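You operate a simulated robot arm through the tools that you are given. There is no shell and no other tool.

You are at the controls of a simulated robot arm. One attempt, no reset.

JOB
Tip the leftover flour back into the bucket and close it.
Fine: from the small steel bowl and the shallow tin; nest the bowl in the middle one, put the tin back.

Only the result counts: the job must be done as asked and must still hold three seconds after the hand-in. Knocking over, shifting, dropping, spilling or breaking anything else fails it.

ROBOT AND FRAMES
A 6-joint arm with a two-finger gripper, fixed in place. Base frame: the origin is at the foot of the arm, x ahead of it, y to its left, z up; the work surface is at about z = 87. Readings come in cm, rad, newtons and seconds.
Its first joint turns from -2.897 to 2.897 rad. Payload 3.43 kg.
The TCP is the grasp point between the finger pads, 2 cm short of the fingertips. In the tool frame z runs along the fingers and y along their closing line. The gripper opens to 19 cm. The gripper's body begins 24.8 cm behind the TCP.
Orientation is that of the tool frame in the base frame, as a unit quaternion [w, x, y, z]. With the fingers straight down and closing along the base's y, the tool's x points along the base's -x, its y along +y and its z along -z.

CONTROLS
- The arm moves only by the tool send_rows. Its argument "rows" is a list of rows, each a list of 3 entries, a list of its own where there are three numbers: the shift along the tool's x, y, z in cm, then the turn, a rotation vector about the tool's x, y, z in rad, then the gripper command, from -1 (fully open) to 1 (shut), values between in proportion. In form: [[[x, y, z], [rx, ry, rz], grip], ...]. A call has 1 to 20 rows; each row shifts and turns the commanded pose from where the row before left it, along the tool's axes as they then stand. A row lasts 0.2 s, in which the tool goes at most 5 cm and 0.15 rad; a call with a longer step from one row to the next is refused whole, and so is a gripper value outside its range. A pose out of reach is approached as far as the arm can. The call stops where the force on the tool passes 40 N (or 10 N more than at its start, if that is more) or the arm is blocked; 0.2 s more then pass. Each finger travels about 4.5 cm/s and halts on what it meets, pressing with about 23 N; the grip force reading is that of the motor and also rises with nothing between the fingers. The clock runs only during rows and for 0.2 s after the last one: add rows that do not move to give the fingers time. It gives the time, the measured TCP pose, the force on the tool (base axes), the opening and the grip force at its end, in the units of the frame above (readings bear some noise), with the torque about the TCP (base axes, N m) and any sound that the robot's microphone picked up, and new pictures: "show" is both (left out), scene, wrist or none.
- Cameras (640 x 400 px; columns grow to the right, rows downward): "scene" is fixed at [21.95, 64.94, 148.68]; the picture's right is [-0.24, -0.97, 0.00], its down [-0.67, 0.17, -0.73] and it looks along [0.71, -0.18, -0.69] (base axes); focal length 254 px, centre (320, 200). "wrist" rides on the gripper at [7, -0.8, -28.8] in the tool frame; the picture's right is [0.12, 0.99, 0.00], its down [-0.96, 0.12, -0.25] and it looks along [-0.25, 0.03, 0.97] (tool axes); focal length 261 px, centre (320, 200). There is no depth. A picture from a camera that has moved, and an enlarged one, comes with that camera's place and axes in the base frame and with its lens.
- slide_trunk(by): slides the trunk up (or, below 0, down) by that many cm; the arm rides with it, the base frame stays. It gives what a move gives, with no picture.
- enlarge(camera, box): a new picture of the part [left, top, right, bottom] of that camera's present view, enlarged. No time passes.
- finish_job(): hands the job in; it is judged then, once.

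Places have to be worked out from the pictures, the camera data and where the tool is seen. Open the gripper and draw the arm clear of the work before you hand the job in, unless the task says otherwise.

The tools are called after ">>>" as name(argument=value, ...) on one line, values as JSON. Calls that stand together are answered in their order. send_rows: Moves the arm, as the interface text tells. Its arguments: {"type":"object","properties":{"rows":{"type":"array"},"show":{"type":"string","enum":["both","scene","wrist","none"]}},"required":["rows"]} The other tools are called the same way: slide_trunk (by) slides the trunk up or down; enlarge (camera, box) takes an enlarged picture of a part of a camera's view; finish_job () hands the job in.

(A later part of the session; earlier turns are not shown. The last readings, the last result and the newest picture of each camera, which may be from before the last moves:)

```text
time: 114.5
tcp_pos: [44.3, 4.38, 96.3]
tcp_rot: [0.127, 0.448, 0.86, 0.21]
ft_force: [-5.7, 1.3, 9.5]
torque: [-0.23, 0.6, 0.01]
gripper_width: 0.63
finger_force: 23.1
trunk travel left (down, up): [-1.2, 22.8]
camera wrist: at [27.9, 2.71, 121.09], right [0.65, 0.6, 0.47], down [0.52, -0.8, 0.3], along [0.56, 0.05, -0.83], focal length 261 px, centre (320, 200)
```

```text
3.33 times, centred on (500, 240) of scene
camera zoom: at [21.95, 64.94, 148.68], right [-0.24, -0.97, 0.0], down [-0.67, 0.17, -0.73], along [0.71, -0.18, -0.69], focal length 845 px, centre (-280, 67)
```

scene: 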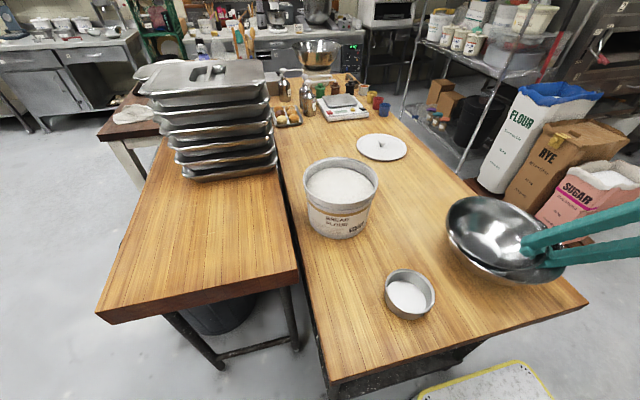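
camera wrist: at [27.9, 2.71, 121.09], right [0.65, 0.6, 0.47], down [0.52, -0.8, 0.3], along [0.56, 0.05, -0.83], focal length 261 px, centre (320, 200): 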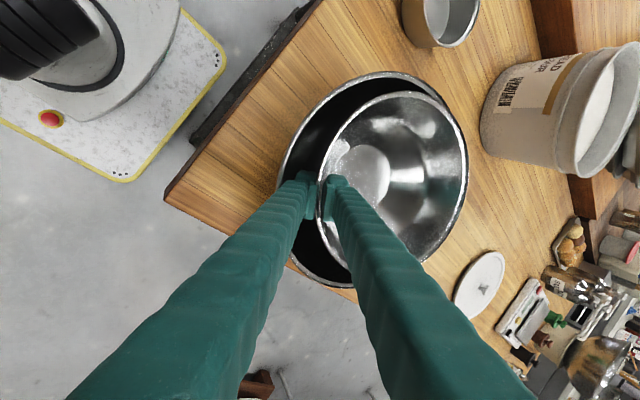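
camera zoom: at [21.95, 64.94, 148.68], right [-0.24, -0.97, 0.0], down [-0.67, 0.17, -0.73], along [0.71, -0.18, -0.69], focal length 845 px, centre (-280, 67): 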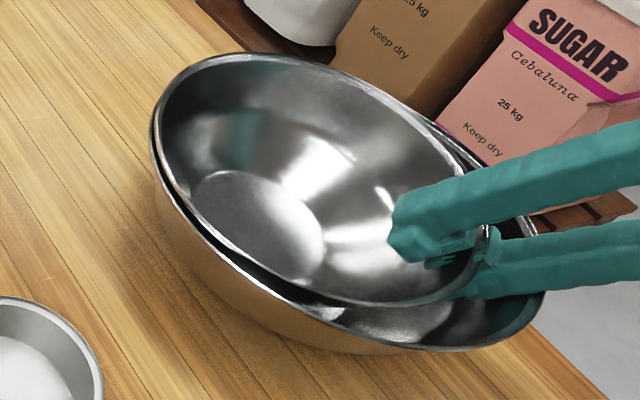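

Contact force rose (≈10 N) and dragged the middle bowl ~0.9 cm to the right. I drag it back left with the same contact, then ease up slightly.

>>> send_rows(rows=[[[0.29, 0.08, 0.03], [0, 0, 0], 1], [[0.29, 0.08, 0.03], [0, 0, 0], 1], [[0.29, 0.08, 0.03], [0, 0, 0], 1], [[-0.01, 0.17, -0.31], [0, 0, 0], 1]], show="wrist")

>>> enlarge(camera="scene", box=[410, 180, 590, 300])

>>> enlarge(camera="wrist", box=[260, 60, 500, 290])

```text
time: 115.5
tcp_pos: [43.99, 5.31, 96.65]
tcp_rot: [0.126, 0.448, 0.86, 0.209]
ft_force: [2.8, 0.4, -0.5]
torque: [-0.01, 0.26, -0.12]
gripper_width: 0.6
finger_force: 23.0
trunk travel left (down, up): [-1.2, 22.8]
camera wrist: at [27.69, 3.58, 121.37], right [0.65, 0.6, 0.47], down [0.53, -0.8, 0.3], along [0.55, 0.05, -0.83], focal length 261 px, centre (320, 200)
```

wrist: 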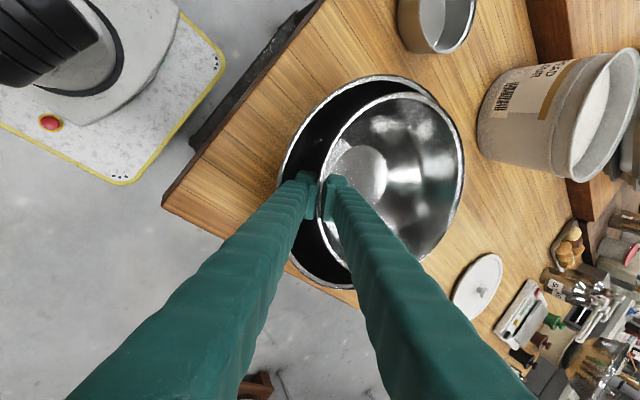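

```text
3.33 times, centred on (500, 240) of scene
camera zoom: at [21.95, 64.94, 148.68], right [-0.24, -0.97, 0.0], down [-0.67, 0.17, -0.73], along [0.71, -0.18, -0.69], focal length 845 px, centre (-280, 67)
```

zoom: 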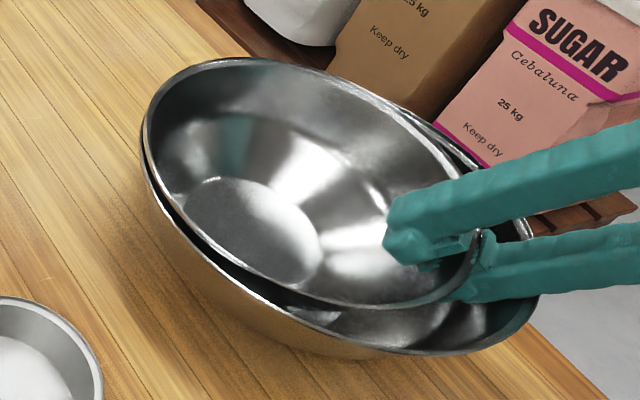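

```text
1.74 times, centred on (380, 175) of wrist
camera zoom: at [27.69, 3.58, 121.37], right [0.65, 0.6, 0.47], down [0.53, -0.8, 0.3], along [0.55, 0.05, -0.83], focal length 453 px, centre (216, 244)
```

zoom: 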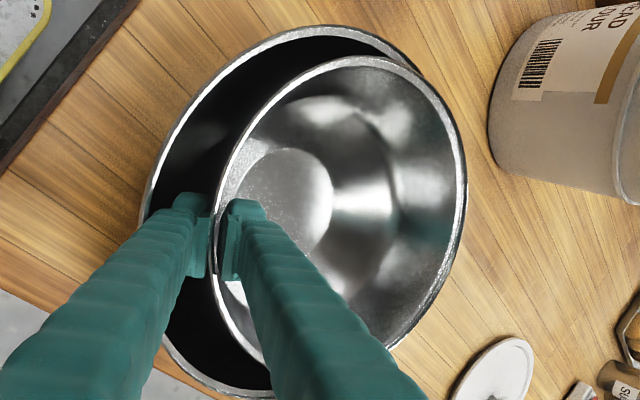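

The middle bowl is within ~0.5 cm of its original spot and contact forces are small. I open gradually so the near wall settles onto the outer finger.

>>> send_rows(rows=[[[0, 0, 0], [0, 0, 0], 0.92], [[0, 0, 0], [0, 0, 0], 0.9], [[0, 0, 0], [0, 0, 0], 0.88], [[0, 0, 0], [0, 0, 0], 0.86], [[0, 0, 0], [0, 0, 0], 0.84], [[0, 0, 0], [0, 0, 0], 0.84]])

>>> enlarge(camera="scene", box=[410, 180, 590, 300])

>>> enlarge(camera="wrist", box=[260, 60, 500, 290])

```text
time: 117.0
tcp_pos: [44.04, 5.29, 96.69]
tcp_rot: [0.128, 0.449, 0.859, 0.211]
ft_force: [3.4, 0.6, 2.0]
torque: [-0.05, 0.2, -0.04]
gripper_width: 1.42
finger_force: 0.0
trunk travel left (down, up): [-1.2, 22.8]
camera wrist: at [27.67, 3.57, 121.41], right [0.65, 0.6, 0.47], down [0.52, -0.8, 0.3], along [0.55, 0.05, -0.83], focal length 261 px, centre (320, 200)
```

scene: 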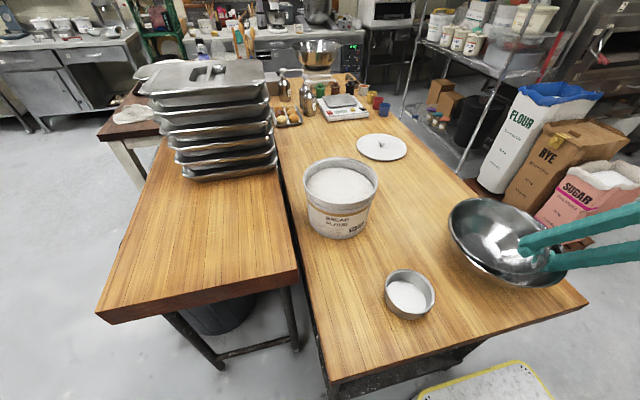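
wrist: 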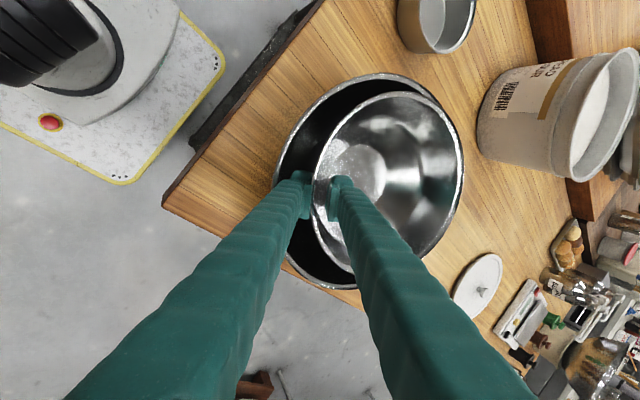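

```text
3.33 times, centred on (500, 240) of scene
camera zoom: at [21.95, 64.94, 148.68], right [-0.24, -0.97, 0.0], down [-0.67, 0.17, -0.73], along [0.71, -0.18, -0.69], focal length 845 px, centre (-280, 67)
```

zoom: 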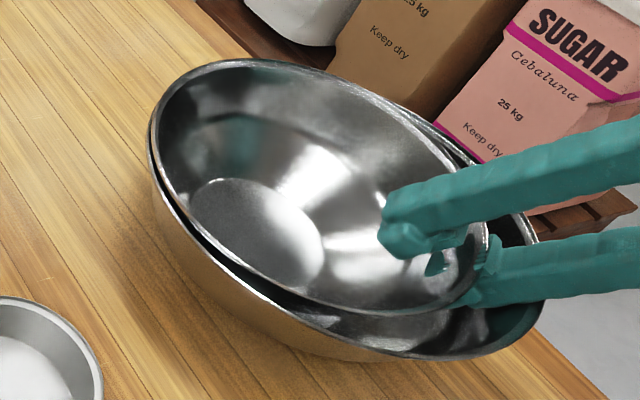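

```text
1.74 times, centred on (380, 175) of wrist
camera zoom: at [27.67, 3.57, 121.41], right [0.65, 0.6, 0.47], down [0.52, -0.8, 0.3], along [0.55, 0.05, -0.83], focal length 453 px, centre (216, 244)
```

zoom: 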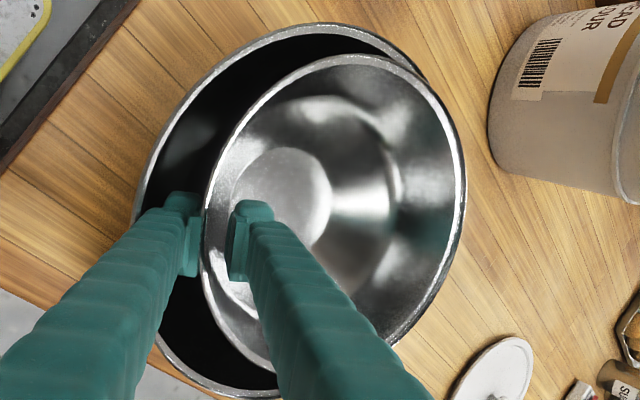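

The near wall now rests on the outer finger. I slowly withdraw up along the tool axis so the bowl slides down into place.

>>> send_rows(rows=[[[0, 0, -0.5], [0, 0, 0], 0.84], [[0, 0, -0.5], [0, 0, 0], 0.84], [[0, 0, -0.5], [0, 0, 0], 0.84], [[0, 0, -0.5], [0, 0, 0], 0.84], [[0, 0, 0], [0, 0, 0], 0.84]])

>>> enlarge(camera="scene", box=[410, 180, 590, 300])

>>> enlarge(camera="wrist", box=[260, 60, 500, 290])

```text
time: 118.2
tcp_pos: [43.12, 4.86, 98.55]
tcp_rot: [0.129, 0.449, 0.859, 0.21]
ft_force: [-0.1, 0.4, -1.1]
torque: [0.03, 0.02, -0.06]
gripper_width: 1.58
finger_force: 1.0
trunk travel left (down, up): [-1.2, 22.8]
camera wrist: at [26.84, 3.07, 123.12], right [0.65, 0.6, 0.47], down [0.52, -0.8, 0.3], along [0.55, 0.05, -0.83], focal length 261 px, centre (320, 200)
```

scene: 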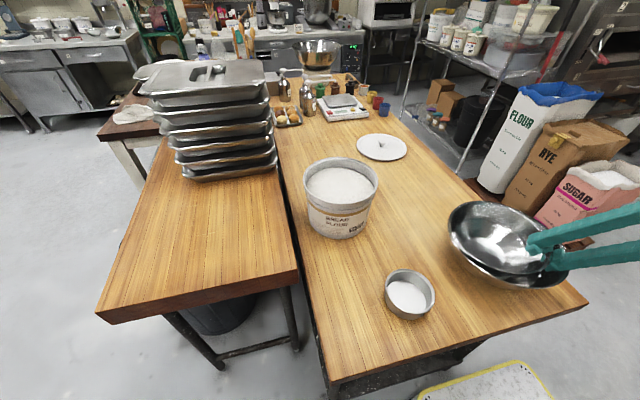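
wrist: 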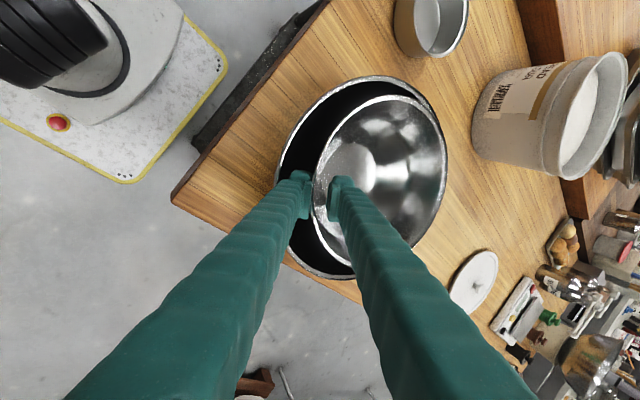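

```text
3.33 times, centred on (500, 240) of scene
camera zoom: at [21.95, 64.94, 148.68], right [-0.24, -0.97, 0.0], down [-0.67, 0.17, -0.73], along [0.71, -0.18, -0.69], focal length 845 px, centre (-280, 67)
```

zoom: 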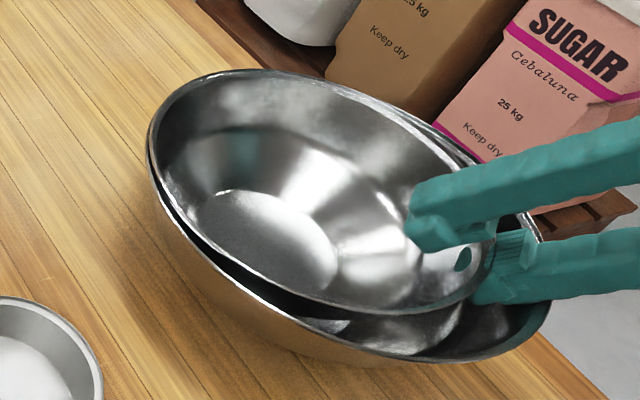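

```text
1.74 times, centred on (380, 175) of wrist
camera zoom: at [26.84, 3.07, 123.12], right [0.65, 0.6, 0.47], down [0.52, -0.8, 0.3], along [0.55, 0.05, -0.83], focal length 453 px, centre (216, 244)
```

zoom: 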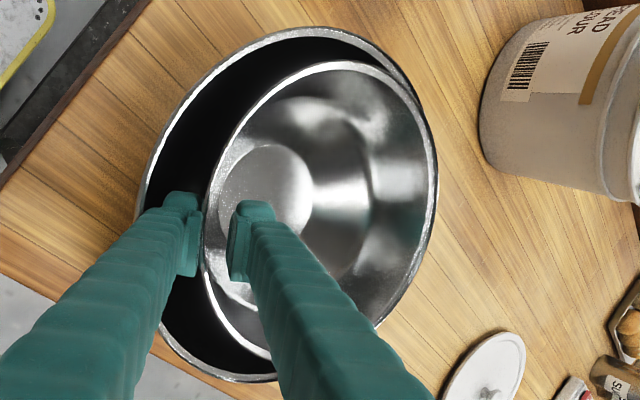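

The bowl's far side has settled lower; its near side still rides on the finger. I continue withdrawing.

>>> send_rows(rows=[[[0, 0, -0.5], [0, 0, 0], 0.84], [[0, 0, -0.5], [0, 0, 0], 0.84], [[0, 0, -0.5], [0, 0, 0], 0.84], [[0, 0, -0.5], [0, 0, 0], 0.84], [[0, 0, 0], [0, 0, 0], 0.84]])

>>> enlarge(camera="scene", box=[410, 180, 590, 300])

>>> enlarge(camera="wrist", box=[260, 60, 500, 290])

```text
time: 119.3
tcp_pos: [42.35, 4.4, 100.24]
tcp_rot: [0.128, 0.449, 0.859, 0.211]
ft_force: [0.3, 0.1, -0.2]
torque: [0.0, -0.02, 0.01]
gripper_width: 1.52
finger_force: 0.0
trunk travel left (down, up): [-1.2, 22.8]
camera wrist: at [26.05, 2.6, 124.89], right [0.65, 0.6, 0.47], down [0.52, -0.8, 0.3], along [0.55, 0.05, -0.83], focal length 261 px, centre (320, 200)
```

scene: 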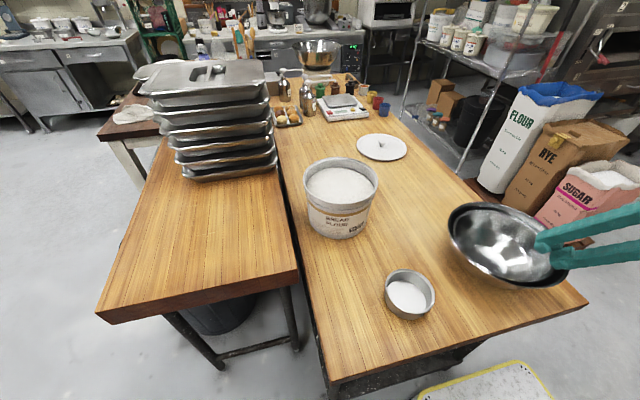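
wrist: 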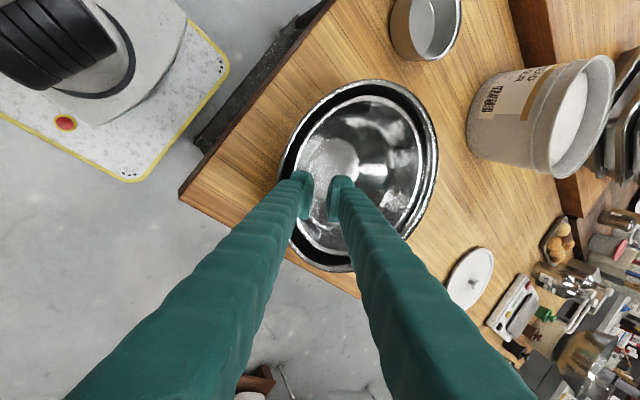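

```text
3.33 times, centred on (500, 240) of scene
camera zoom: at [21.95, 64.94, 148.68], right [-0.24, -0.97, 0.0], down [-0.67, 0.17, -0.73], along [0.71, -0.18, -0.69], focal length 845 px, centre (-280, 67)
```

zoom: 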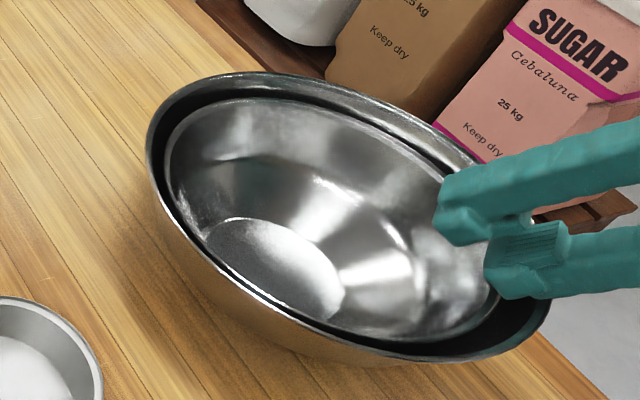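

```text
1.74 times, centred on (380, 175) of wrist
camera zoom: at [26.05, 2.6, 124.89], right [0.65, 0.6, 0.47], down [0.52, -0.8, 0.3], along [0.55, 0.05, -0.83], focal length 453 px, centre (216, 244)
```

zoom: 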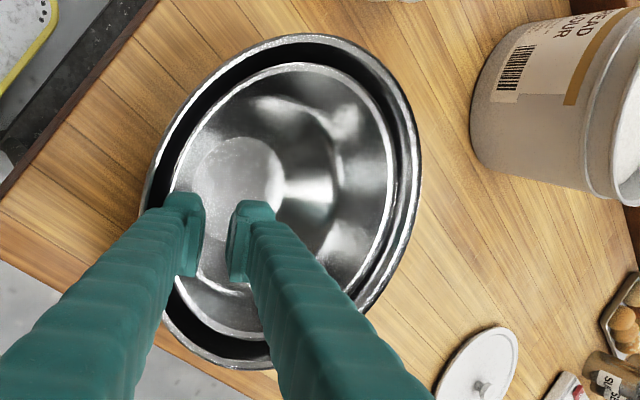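

The small bowl has nested cleanly in the middle bowl, which sits within ~0.8 cm of its original spot. I withdraw the fingers further and rise clear.

>>> send_rows(rows=[[[0, 0, -1], [0, 0, 0], 0.84], [[0, 0, -2], [0, 0, 0], 0.84], [[0, 0, -3], [0, 0, 0], 0.84], [[0, 0, -3], [0, 0, 0], 0.84], [[0, 0.9, -1.8], [0, 0, 0], 0.6], [[0, 1.4, -2.6], [0, 0, 0], 0.5], [[0, 1.4, -2.6], [0, 0, 0], 0.3], [[0, 1.4, -2.6], [0, 0, 0], 0.2]])

>>> enlarge(camera="scene", box=[410, 180, 590, 300])

>>> enlarge(camera="scene", box=[290, 110, 430, 250])

```text
time: 121.2
tcp_pos: [38.43, 2.39, 119.06]
tcp_rot: [0.128, 0.449, 0.859, 0.209]
ft_force: [0.1, 0.5, -0.5]
torque: [0.0, -0.03, -0.02]
gripper_width: 7.61
finger_force: 0.0
trunk travel left (down, up): [-1.2, 22.8]
camera wrist: at [22.07, 0.61, 143.74], right [0.65, 0.6, 0.47], down [0.52, -0.8, 0.3], along [0.56, 0.05, -0.83], focal length 261 px, centre (320, 200)
```

scene: 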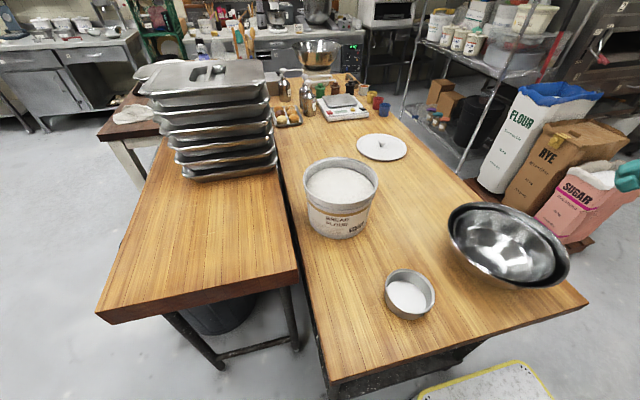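
wrist: 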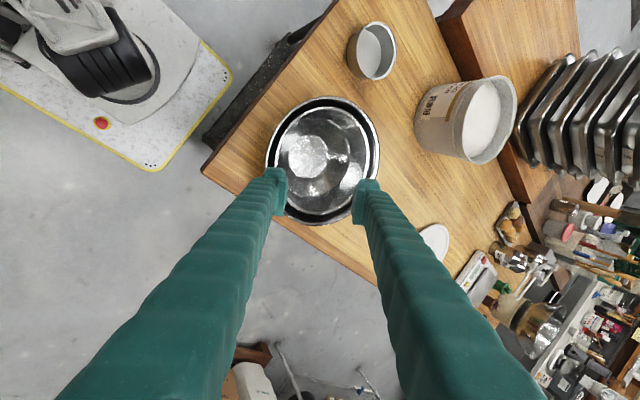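

```text
3.33 times, centred on (500, 240) of scene
camera zoom: at [21.95, 64.94, 148.68], right [-0.24, -0.97, 0.0], down [-0.67, 0.17, -0.73], along [0.71, -0.18, -0.69], focal length 845 px, centre (-280, 67)
```

zoom: 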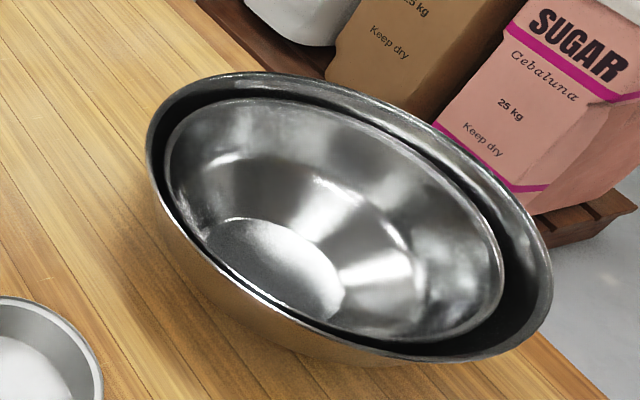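

```text
2.86 times, centred on (360, 180) of scene
camera zoom: at [21.95, 64.94, 148.68], right [-0.24, -0.97, 0.0], down [-0.67, 0.17, -0.73], along [0.71, -0.18, -0.69], focal length 724 px, centre (206, 257)
```

zoom: 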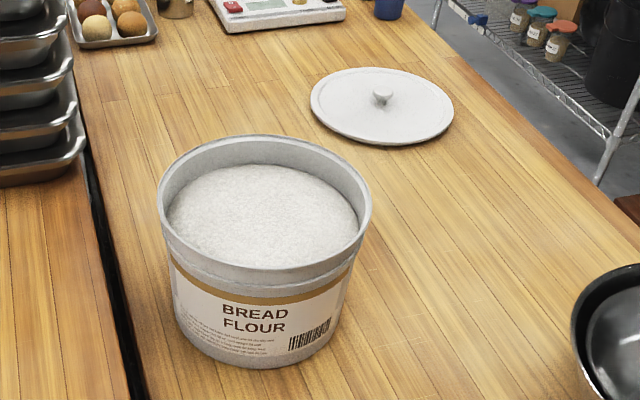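

Nesting confirmed, everything else unchanged. Now the lid: its centre is near (111.5, 14.3) with a knob on top. I rise outward while rolling the tool so the fingers close horizontally, pitch 45°, azimuth ≈7.5°.

>>> send_rows(rows=[[[-1.052, 2.16, 1.14], [-0.0185, -0.0167, -0.0819], 0.2], [[-1.205, 2.048, 1.2], [-0.0164, -0.0191, -0.0822], 0.2], [[-1.342, 1.923, 1.253], [-0.0141, -0.0212, -0.0825], 0.2], [[-1.468, 1.788, 1.31], [-0.0115, -0.0231, -0.0828], 0.2], [[-1.579, 1.648, 1.368], [-0.0087, -0.0246, -0.0831], 0.2], [[-1.68, 1.498, 1.417], [-0.0058, -0.0258, -0.0835], 0.2], [[-1.76, 1.344, 1.472], [-0.0027, -0.0266, -0.0838], 0.2], [[-1.827, 1.195, 1.521], [0.0006, -0.027, -0.0842], 0.2], [[-1.879, 1.036, 1.572], [0.0039, -0.0271, -0.0845], 0.2], [[-1.915, 0.885, 1.621], [0.0073, -0.0267, -0.0849], 0.2], [[-1.942, 0.734, 1.665], [0.0105, -0.026, -0.0853], 0.2], [[-1.954, 0.585, 1.711], [0.0136, -0.0248, -0.0857], 0.2], [[-1.951, 0.442, 1.752], [0.0167, -0.0232, -0.0861], 0.2], [[-1.945, 0.304, 1.789], [0.0195, -0.0214, -0.0865], 0.2]])

```text
time: 124.2
tcp_pos: [74.83, 9.55, 119.68]
tcp_rot: [0.38, -0.061, 0.922, 0.024]
ft_force: [-0.7, -0.2, -0.6]
torque: [0.03, -0.04, -0.01]
gripper_width: 7.62
finger_force: 0.0
trunk travel left (down, up): [-1.2, 22.8]
camera wrist: at [49.98, 5.33, 135.25], right [-0.21, 0.97, -0.09], down [0.49, 0.18, 0.85], along [0.85, 0.14, -0.52], focal length 261 px, centre (320, 200)
```

scene: 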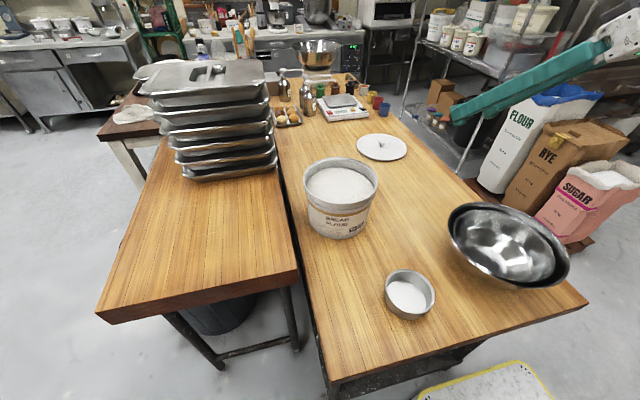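
wrist: 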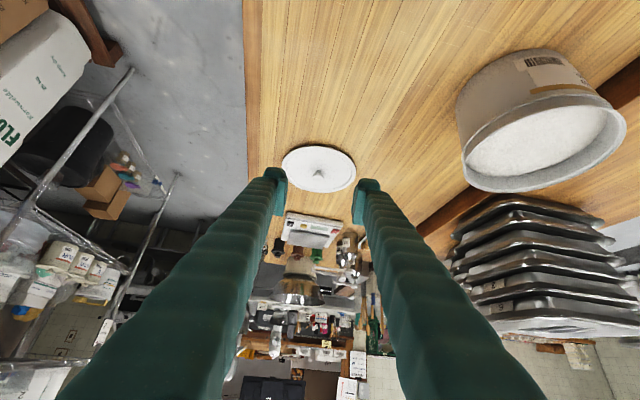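

Perfect pose: azimuth 7.4°, pitch 45°, level. The lid with its knob is straight ahead; I zoom to locate the knob.

>>> enlarge(camera="wrist", box=[260, 130, 380, 210])

>>> enlarge(camera="scene", box=[345, 120, 417, 170])

```text
5.00 times, centred on (320, 170) of wrist
camera zoom: at [49.98, 5.33, 135.25], right [-0.21, 0.97, -0.09], down [0.49, 0.18, 0.85], along [0.85, 0.14, -0.52], focal length 1303 px, centre (320, 350)
```

zoom: 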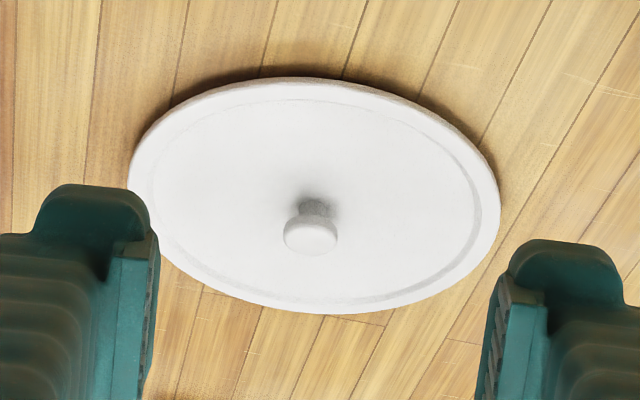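

```text
8.00 times, centred on (381, 145) of scene
camera zoom: at [21.95, 64.94, 148.68], right [-0.24, -0.97, 0.0], down [-0.67, 0.17, -0.73], along [0.71, -0.18, -0.69], focal length 2028 px, centre (-168, 640)
```

zoom: 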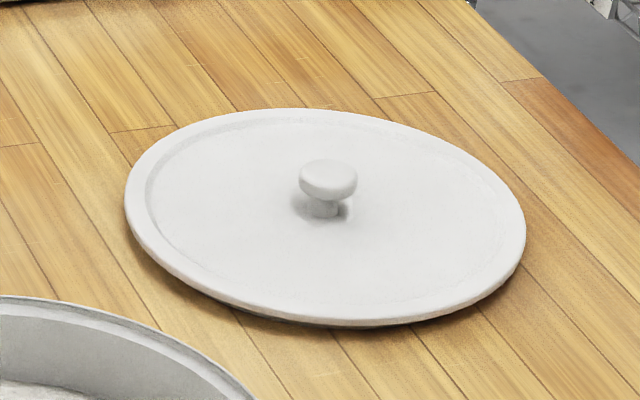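

The knob (mushroom cap ≈3.3 cm wide) is at about (110.9, 14.3), cap at z≈89.8–91.3. I move above it at z≈102.

>>> send_rows(rows=[[[-1.1, 0, 3.19], [0, 0, 0], 0.2], [[-1.1, 0, 3.19], [0, 0, 0], 0.2], [[-1.1, 0, 3.19], [0, 0, 0], 0.2], [[-1.1, 0, 3.19], [0, 0, 0], 0.2], [[-1.1, 0, 3.19], [0, 0, 0], 0.2], [[-1.1, 0, 3.19], [0, 0, 0], 0.2], [[-1.1, 0, 3.19], [0, 0, 0], 0.2], [[-1.1, 0, 3.19], [0, 0, 0], 0.2], [[-1.1, 0, 3.19], [0, 0, 0], 0.2], [[-1.1, 0, 3.19], [0, 0, 0], 0.2], [[-1.1, 0, 3.19], [0, 0, 0], 0.2], [[-1.1, 0.06, 3.19], [0, 0, 0], 0.2]])

>>> enlarge(camera="wrist", box=[220, 90, 420, 215])

>>> enlarge(camera="scene", box=[340, 100, 440, 170])

```text
time: 126.8
tcp_pos: [110.94, 14.28, 101.93]
tcp_rot: [0.38, -0.061, 0.923, 0.024]
ft_force: [-0.7, 0.7, 0.7]
torque: [-0.04, 0.07, 0.01]
gripper_width: 7.59
finger_force: 0.1
trunk travel left (down, up): [-1.2, 22.8]
camera wrist: at [85.98, 10.09, 117.45], right [-0.21, 0.97, -0.09], down [0.49, 0.18, 0.85], along [0.85, 0.14, -0.51], focal length 261 px, centre (320, 200)
```

scene: 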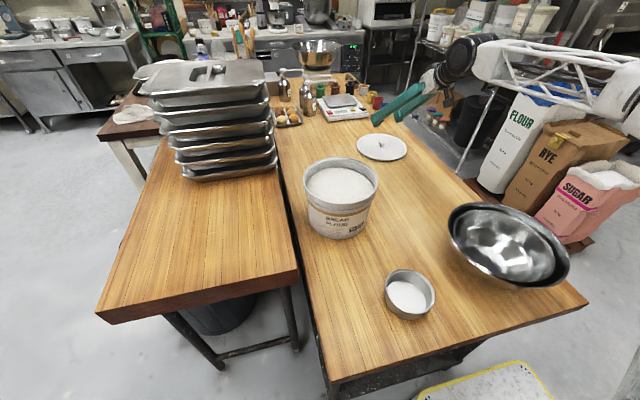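
wrist: 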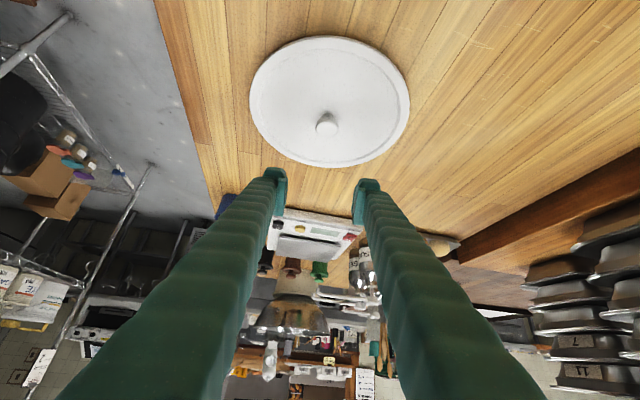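

```text
3.20 times, centred on (320, 152) of wrist
camera zoom: at [85.98, 10.09, 117.45], right [-0.21, 0.97, -0.09], down [0.49, 0.18, 0.85], along [0.85, 0.14, -0.51], focal length 834 px, centre (320, 352)
```

zoom: 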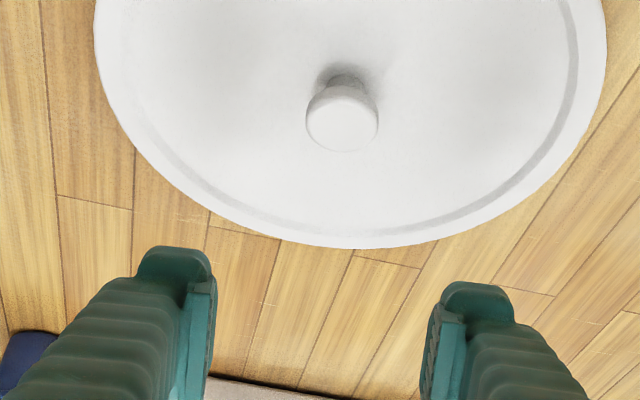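

```text
5.71 times, centred on (390, 135) of scene
camera zoom: at [21.95, 64.94, 148.68], right [-0.24, -0.97, 0.0], down [-0.67, 0.17, -0.73], along [0.71, -0.18, -0.69], focal length 1448 px, centre (-80, 571)
```

zoom: 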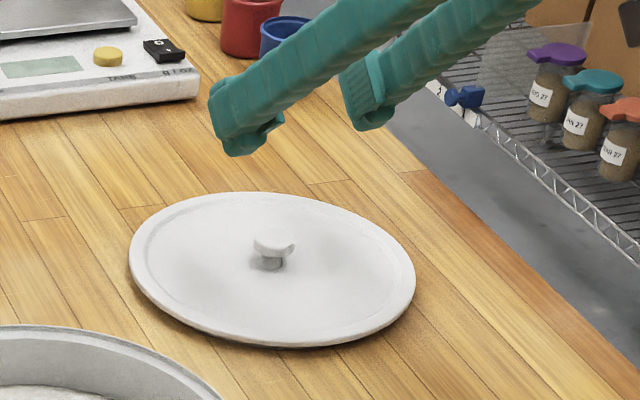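

Knob is laterally centred between the fingers. I descend 8.5 cm and check again.

>>> send_rows(rows=[[[0.978, 0, 1.025], [0, 0, 0], 0.2], [[0.978, 0, 1.025], [0, 0, 0], 0.2], [[0.978, 0, 1.025], [0, 0, 0], 0.2], [[0.978, 0, 1.025], [0, 0, 0], 0.2], [[0.978, 0, 1.025], [0, 0, 0], 0.2], [[0.978, 0, 1.025], [0, 0, 0], 0.2]])

>>> enlarge(camera="wrist", box=[240, 100, 400, 220])

>>> enlarge(camera="scene", box=[340, 110, 440, 180])

```text
time: 128.2
tcp_pos: [111.19, 14.39, 93.35]
tcp_rot: [0.38, -0.061, 0.923, 0.024]
ft_force: [-1.4, 0.1, 0.2]
torque: [0.0, 0.03, 0.02]
gripper_width: 7.58
finger_force: 0.1
trunk travel left (down, up): [-1.2, 22.8]
camera wrist: at [86.14, 10.12, 108.93], right [-0.21, 0.97, -0.09], down [0.49, 0.18, 0.85], along [0.85, 0.14, -0.52], focal length 261 px, centre (320, 200)
```

scene: 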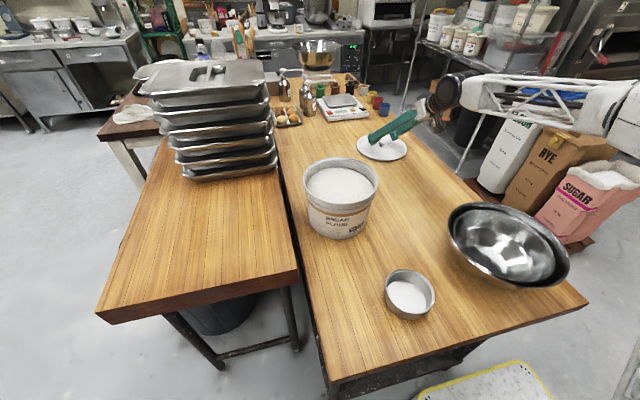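
wrist: 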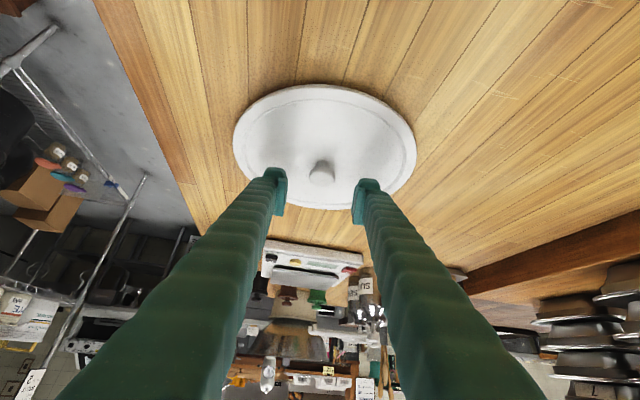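

```text
3.33 times, centred on (320, 160) of wrist
camera zoom: at [86.14, 10.12, 108.93], right [-0.21, 0.97, -0.09], down [0.49, 0.18, 0.85], along [0.85, 0.14, -0.52], focal length 869 px, centre (320, 333)
```

zoom: 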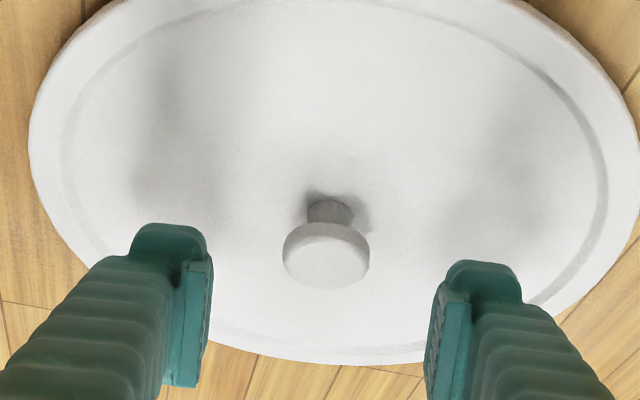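

```text
5.71 times, centred on (390, 145) of scene
camera zoom: at [21.95, 64.94, 148.68], right [-0.24, -0.97, 0.0], down [-0.67, 0.17, -0.73], along [0.71, -0.18, -0.69], focal length 1448 px, centre (-80, 514)
```

zoom: 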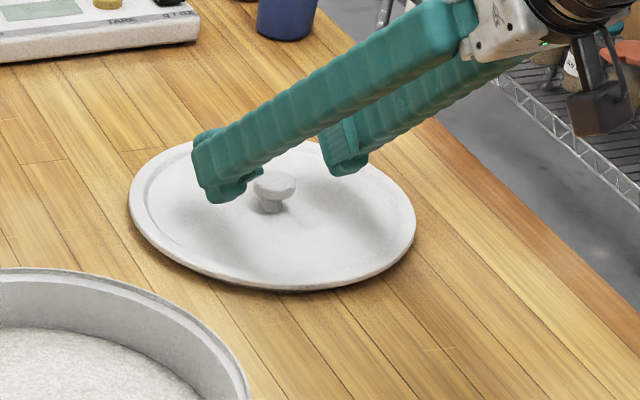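

Centred on the knob. I go down the last 2 cm in small steps, fingertips just above the lid's surface.

>>> send_rows(rows=[[[0.31, 0, 0.415], [0, 0, 0], 0.2], [[0.31, 0, 0.415], [0, 0, 0], 0.2], [[0.31, 0, 0.415], [0, 0, 0], 0.2], [[0.31, 0, 0.415], [0, 0, 0], 0.2]])

>>> enlarge(camera="wrist", box=[240, 100, 400, 220])

>>> enlarge(camera="scene", box=[340, 110, 440, 180])

```text
time: 129.2
tcp_pos: [111.41, 14.54, 91.3]
tcp_rot: [0.38, -0.061, 0.923, 0.024]
ft_force: [-0.8, 0.0, 0.2]
torque: [-0.02, 0.01, -0.01]
gripper_width: 7.6
finger_force: 0.0
trunk travel left (down, up): [-1.2, 22.8]
camera wrist: at [86.44, 10.17, 106.84], right [-0.21, 0.97, -0.09], down [0.49, 0.18, 0.85], along [0.85, 0.14, -0.52], focal length 261 px, centre (320, 200)
```

scene: 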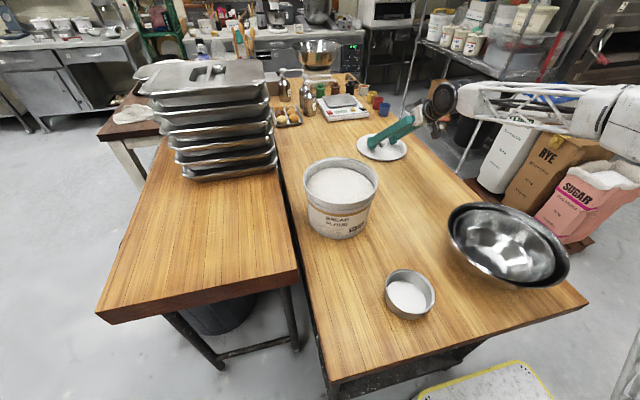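
wrist: 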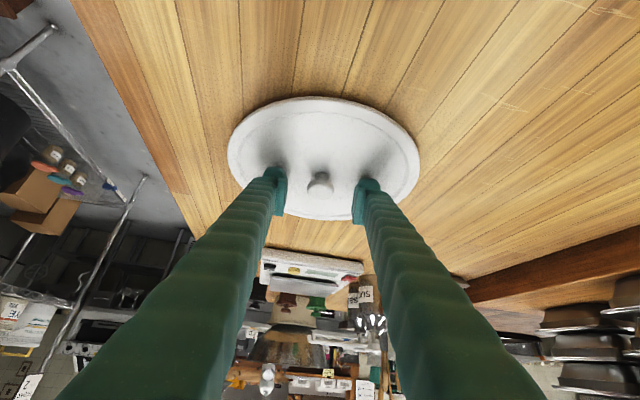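

```text
3.33 times, centred on (320, 160) of wrist
camera zoom: at [86.44, 10.17, 106.84], right [-0.21, 0.97, -0.09], down [0.49, 0.18, 0.85], along [0.85, 0.14, -0.52], focal length 869 px, centre (320, 333)
```

zoom: 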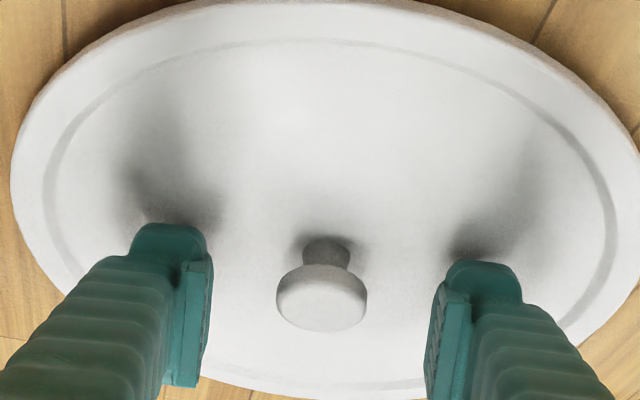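

```text
5.71 times, centred on (390, 145) of scene
camera zoom: at [21.95, 64.94, 148.68], right [-0.24, -0.97, 0.0], down [-0.67, 0.17, -0.73], along [0.71, -0.18, -0.69], focal length 1448 px, centre (-80, 514)
```

zoom: 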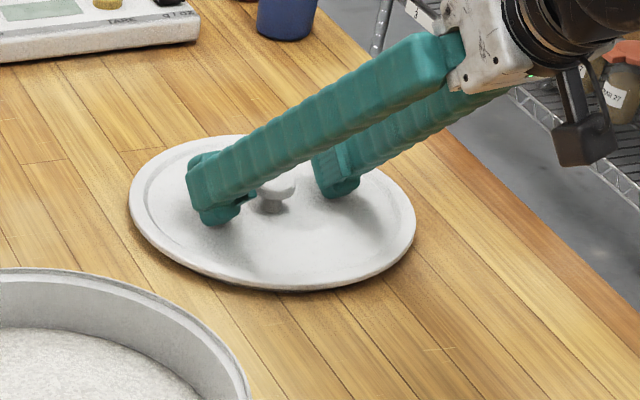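

The knob's cap sits between the pads, about 1 cm below the TCP. I close on it.

>>> send_rows(rows=[[[0, 0, 0], [0, 0, 0], 0.5], [[0, 0, 0], [0, 0, 0], 0.6], [[0, 0, 0], [0, 0, 0], 0.7], [[0, 0, 0], [0, 0, 0], 1], [[0, 0, 0], [0, 0, 0], 1], [[0, 0, 0], [0, 0, 0], 1]])

>>> enlarge(camera="wrist", box=[240, 100, 400, 220])

>>> enlarge(camera="scene", box=[340, 110, 440, 180])

```text
time: 130.6
tcp_pos: [111.3, 14.33, 91.27]
tcp_rot: [0.379, -0.06, 0.923, 0.024]
ft_force: [0.9, 0.7, -0.1]
torque: [-0.02, -0.02, 0.05]
gripper_width: 3.05
finger_force: 22.7
trunk travel left (down, up): [-1.2, 22.8]
camera wrist: at [86.44, 10.17, 106.84], right [-0.21, 0.97, -0.09], down [0.49, 0.18, 0.85], along [0.85, 0.14, -0.52], focal length 261 px, centre (320, 200)
```

scene: 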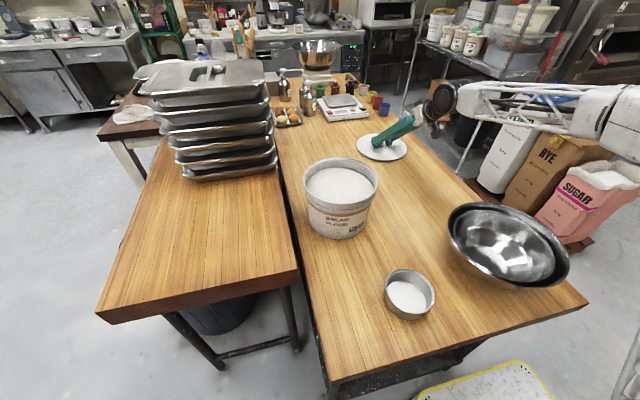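
wrist: 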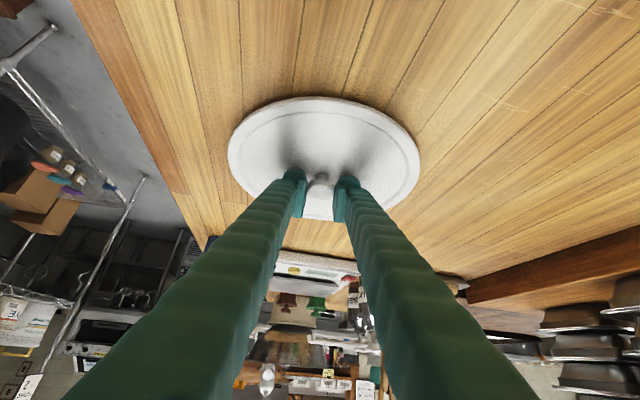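

```text
3.33 times, centred on (320, 160) of wrist
camera zoom: at [86.44, 10.17, 106.84], right [-0.21, 0.97, -0.09], down [0.49, 0.18, 0.85], along [0.85, 0.14, -0.52], focal length 869 px, centre (320, 333)
```

zoom: 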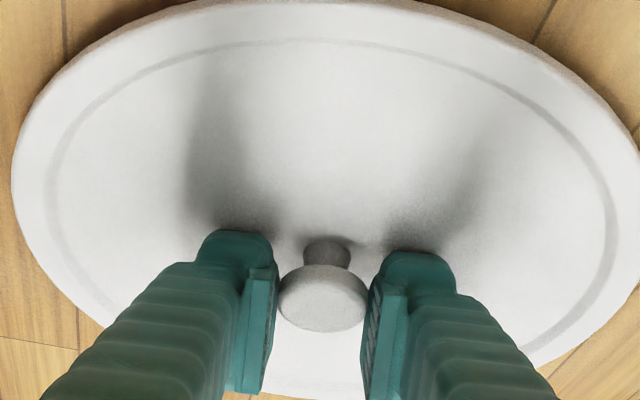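

```text
5.71 times, centred on (390, 145) of scene
camera zoom: at [21.95, 64.94, 148.68], right [-0.24, -0.97, 0.0], down [-0.67, 0.17, -0.73], along [0.71, -0.18, -0.69], focal length 1448 px, centre (-80, 514)
```

zoom: 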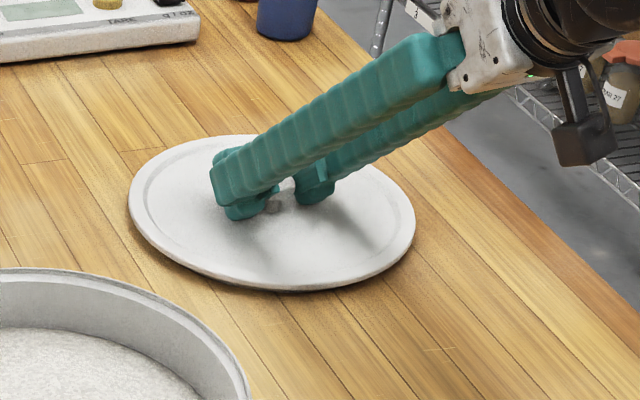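

Gripped on the knob (3.05 cm, 22.7 N). I lift slowly.

>>> send_rows(rows=[[[-0.25, 0, -0.25], [0, 0, 0], 1], [[-0.35, 0, -0.35], [0, 0, 0], 1], [[-0.5, 0, -0.5], [0, 0, 0], 1], [[-0.7, 0, -0.7], [0, 0, 0], 1], [[-0.7, 0, -0.7], [0, 0, 0], 1], [[0, 0, 0], [0, 0, 0], 1]])

>>> enlarge(camera="wrist", box=[200, 80, 440, 240])

>>> enlarge(camera="scene", box=[330, 100, 440, 180])

```text
time: 131.9
tcp_pos: [111.35, 14.21, 94.87]
tcp_rot: [0.379, -0.061, 0.923, 0.025]
ft_force: [0.1, -0.1, -0.6]
torque: [0.01, 0.01, 0.01]
gripper_width: 3.05
finger_force: 23.5
trunk travel left (down, up): [-1.2, 22.8]
camera wrist: at [86.43, 10.13, 110.42], right [-0.21, 0.97, -0.09], down [0.49, 0.18, 0.85], along [0.85, 0.14, -0.52], focal length 261 px, centre (320, 200)
```

scene: 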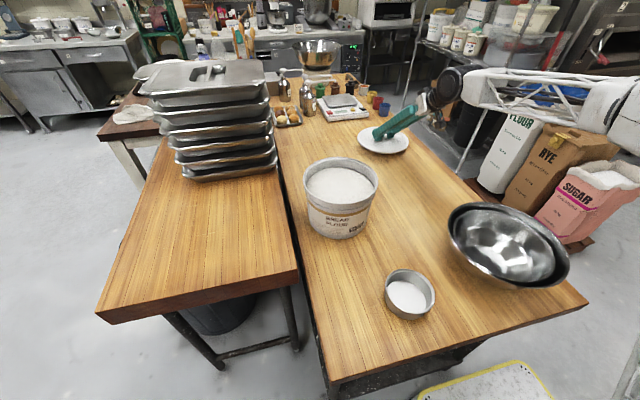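
wrist: 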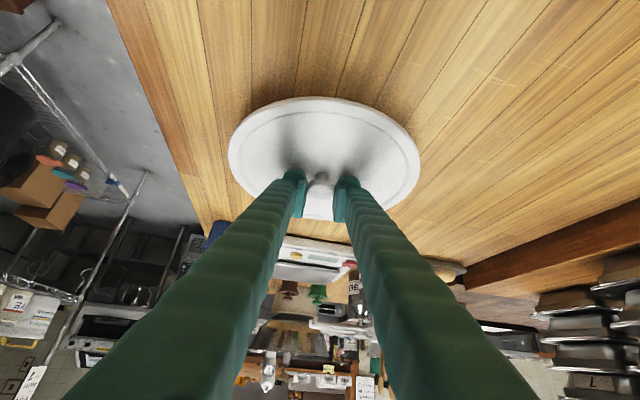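

```text
2.50 times, centred on (320, 160) of wrist
camera zoom: at [86.43, 10.13, 110.42], right [-0.21, 0.97, -0.09], down [0.49, 0.18, 0.85], along [0.85, 0.14, -0.52], focal length 652 px, centre (320, 300)
```

zoom: 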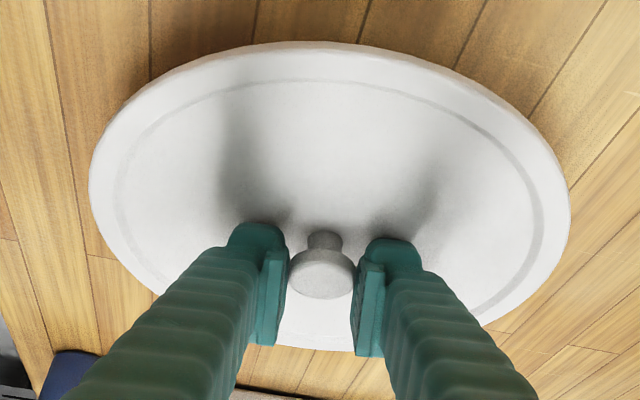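

```text
5.00 times, centred on (385, 140) of scene
camera zoom: at [21.95, 64.94, 148.68], right [-0.24, -0.97, 0.0], down [-0.67, 0.17, -0.73], along [0.71, -0.18, -0.69], focal length 1267 px, centre (-5, 500)
```

zoom: 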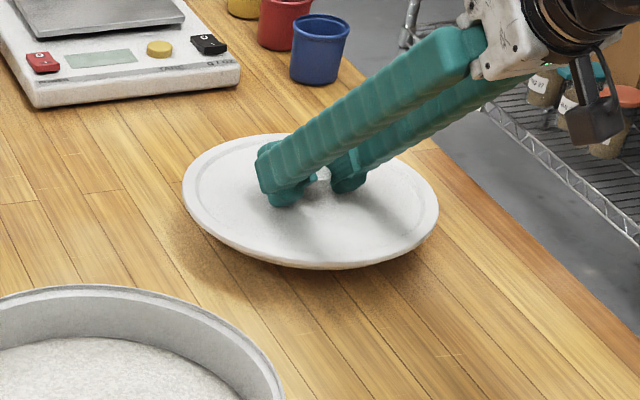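

The lid is up, level. I raise it to z≈114 and carry it over the bucket, swinging the azimuth to 31°.

>>> send_rows(rows=[[[-1, 0, -1], [0, 0, 0], 1], [[-1.9, 0, -1.9], [0, 0, 0], 1], [[-2, 0, -2], [0, 0, 0], 1], [[-2, 0, -2], [0, 0, 0], 1], [[-2, 0, -2], [0, 0, 0], 1], [[-2, 0, -2], [0, 0, 0], 1], [[-2, 0, -2], [0, 0, 0], 1], [[-1, 0, -1], [0, 0, 0], 1]], show="none")

>>> send_rows(rows=[[[1.239, 1.964, -1.239], [-0.0162, 0, -0.0162], 1], [[1.21, 2.0, -1.21], [-0.0162, 0, -0.0162], 1], [[1.17, 2.03, -1.17], [-0.0162, 0, -0.0162], 1], [[1.14, 2.07, -1.14], [-0.0162, 0, -0.0162], 1], [[1.1, 2.11, -1.1], [-0.0162, 0, -0.0162], 1], [[1.07, 2.14, -1.07], [-0.0162, 0, -0.0162], 1], [[1.04, 2.18, -1.04], [-0.0162, 0, -0.0162], 1], [[1.0, 2.21, -1.0], [-0.0162, 0, -0.0162], 1], [[0.965, 2.245, -0.965], [-0.0162, 0, -0.0162], 1], [[0.93, 2.275, -0.93], [-0.0162, 0, -0.0162], 1], [[0.89, 2.305, -0.89], [-0.0162, 0, -0.0162], 1], [[0.85, 2.335, -0.85], [-0.0162, 0, -0.0162], 1], [[0.81, 2.36, -0.81], [-0.0162, 0, -0.0162], 1], [[0.775, 2.385, -0.775], [-0.0162, 0, -0.0162], 1], [[0.735, 2.41, -0.735], [-0.0162, 0, -0.0162], 1], [[0.7, 2.43, -0.7], [-0.0162, 0, -0.0162], 1], [[0.66, 2.46, -0.66], [-0.0162, 0, -0.0162], 1], [[0.619, 2.482, -0.619], [-0.0162, 0, -0.0162], 1]])

>>> enlarge(camera="scene", box=[270, 90, 430, 250])

>>> enlarge(camera="wrist", box=[180, 40, 460, 260])

```text
time: 133.8
tcp_pos: [111.6, 14.3, 114.64]
tcp_rot: [0.379, -0.062, 0.923, 0.025]
ft_force: [0.0, 0.0, -1.4]
torque: [0.0, -0.02, -0.02]
gripper_width: 3.05
finger_force: 22.8
trunk travel left (down, up): [-1.2, 22.8]
```

```text
time: 137.6
tcp_pos: [75.66, 45.21, 114.62]
tcp_rot: [0.366, -0.249, 0.891, 0.103]
ft_force: [0.1, -0.9, -0.3]
torque: [0.05, 0.06, 0.06]
gripper_width: 3.06
finger_force: 22.8
trunk travel left (down, up): [-1.2, 22.8]
camera wrist: at [54.53, 31.35, 130.09], right [-0.59, 0.81, -0.08], down [0.38, 0.36, 0.85], along [0.72, 0.47, -0.52], focal length 261 px, centre (320, 200)
```

scene: 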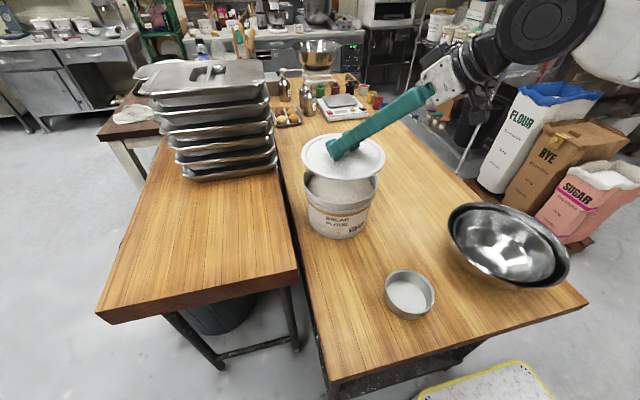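
wrist: 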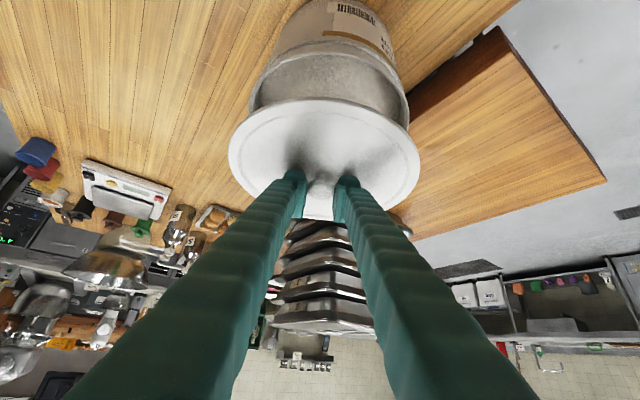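

```text
2.50 times, centred on (350, 170) of scene
camera zoom: at [21.95, 64.94, 148.68], right [-0.24, -0.97, 0.0], down [-0.67, 0.17, -0.73], along [0.71, -0.18, -0.69], focal length 634 px, centre (245, 275)
```

zoom: 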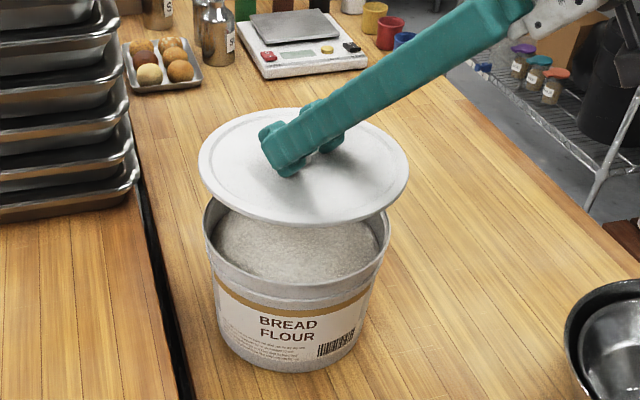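

```text
1.82 times, centred on (320, 150) of wrist
camera zoom: at [54.53, 31.35, 130.09], right [-0.59, 0.81, -0.08], down [0.38, 0.36, 0.85], along [0.72, 0.47, -0.52], focal length 474 px, centre (320, 291)
```

zoom: 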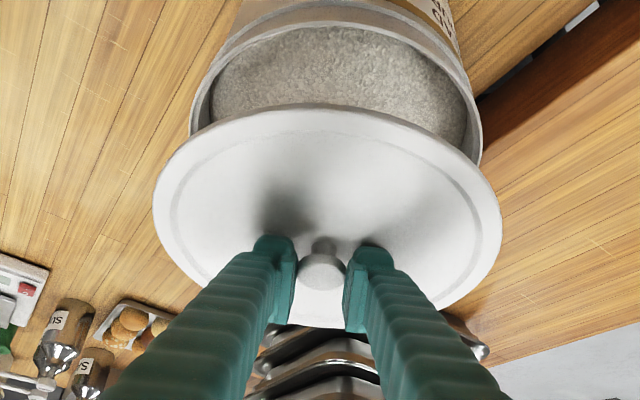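

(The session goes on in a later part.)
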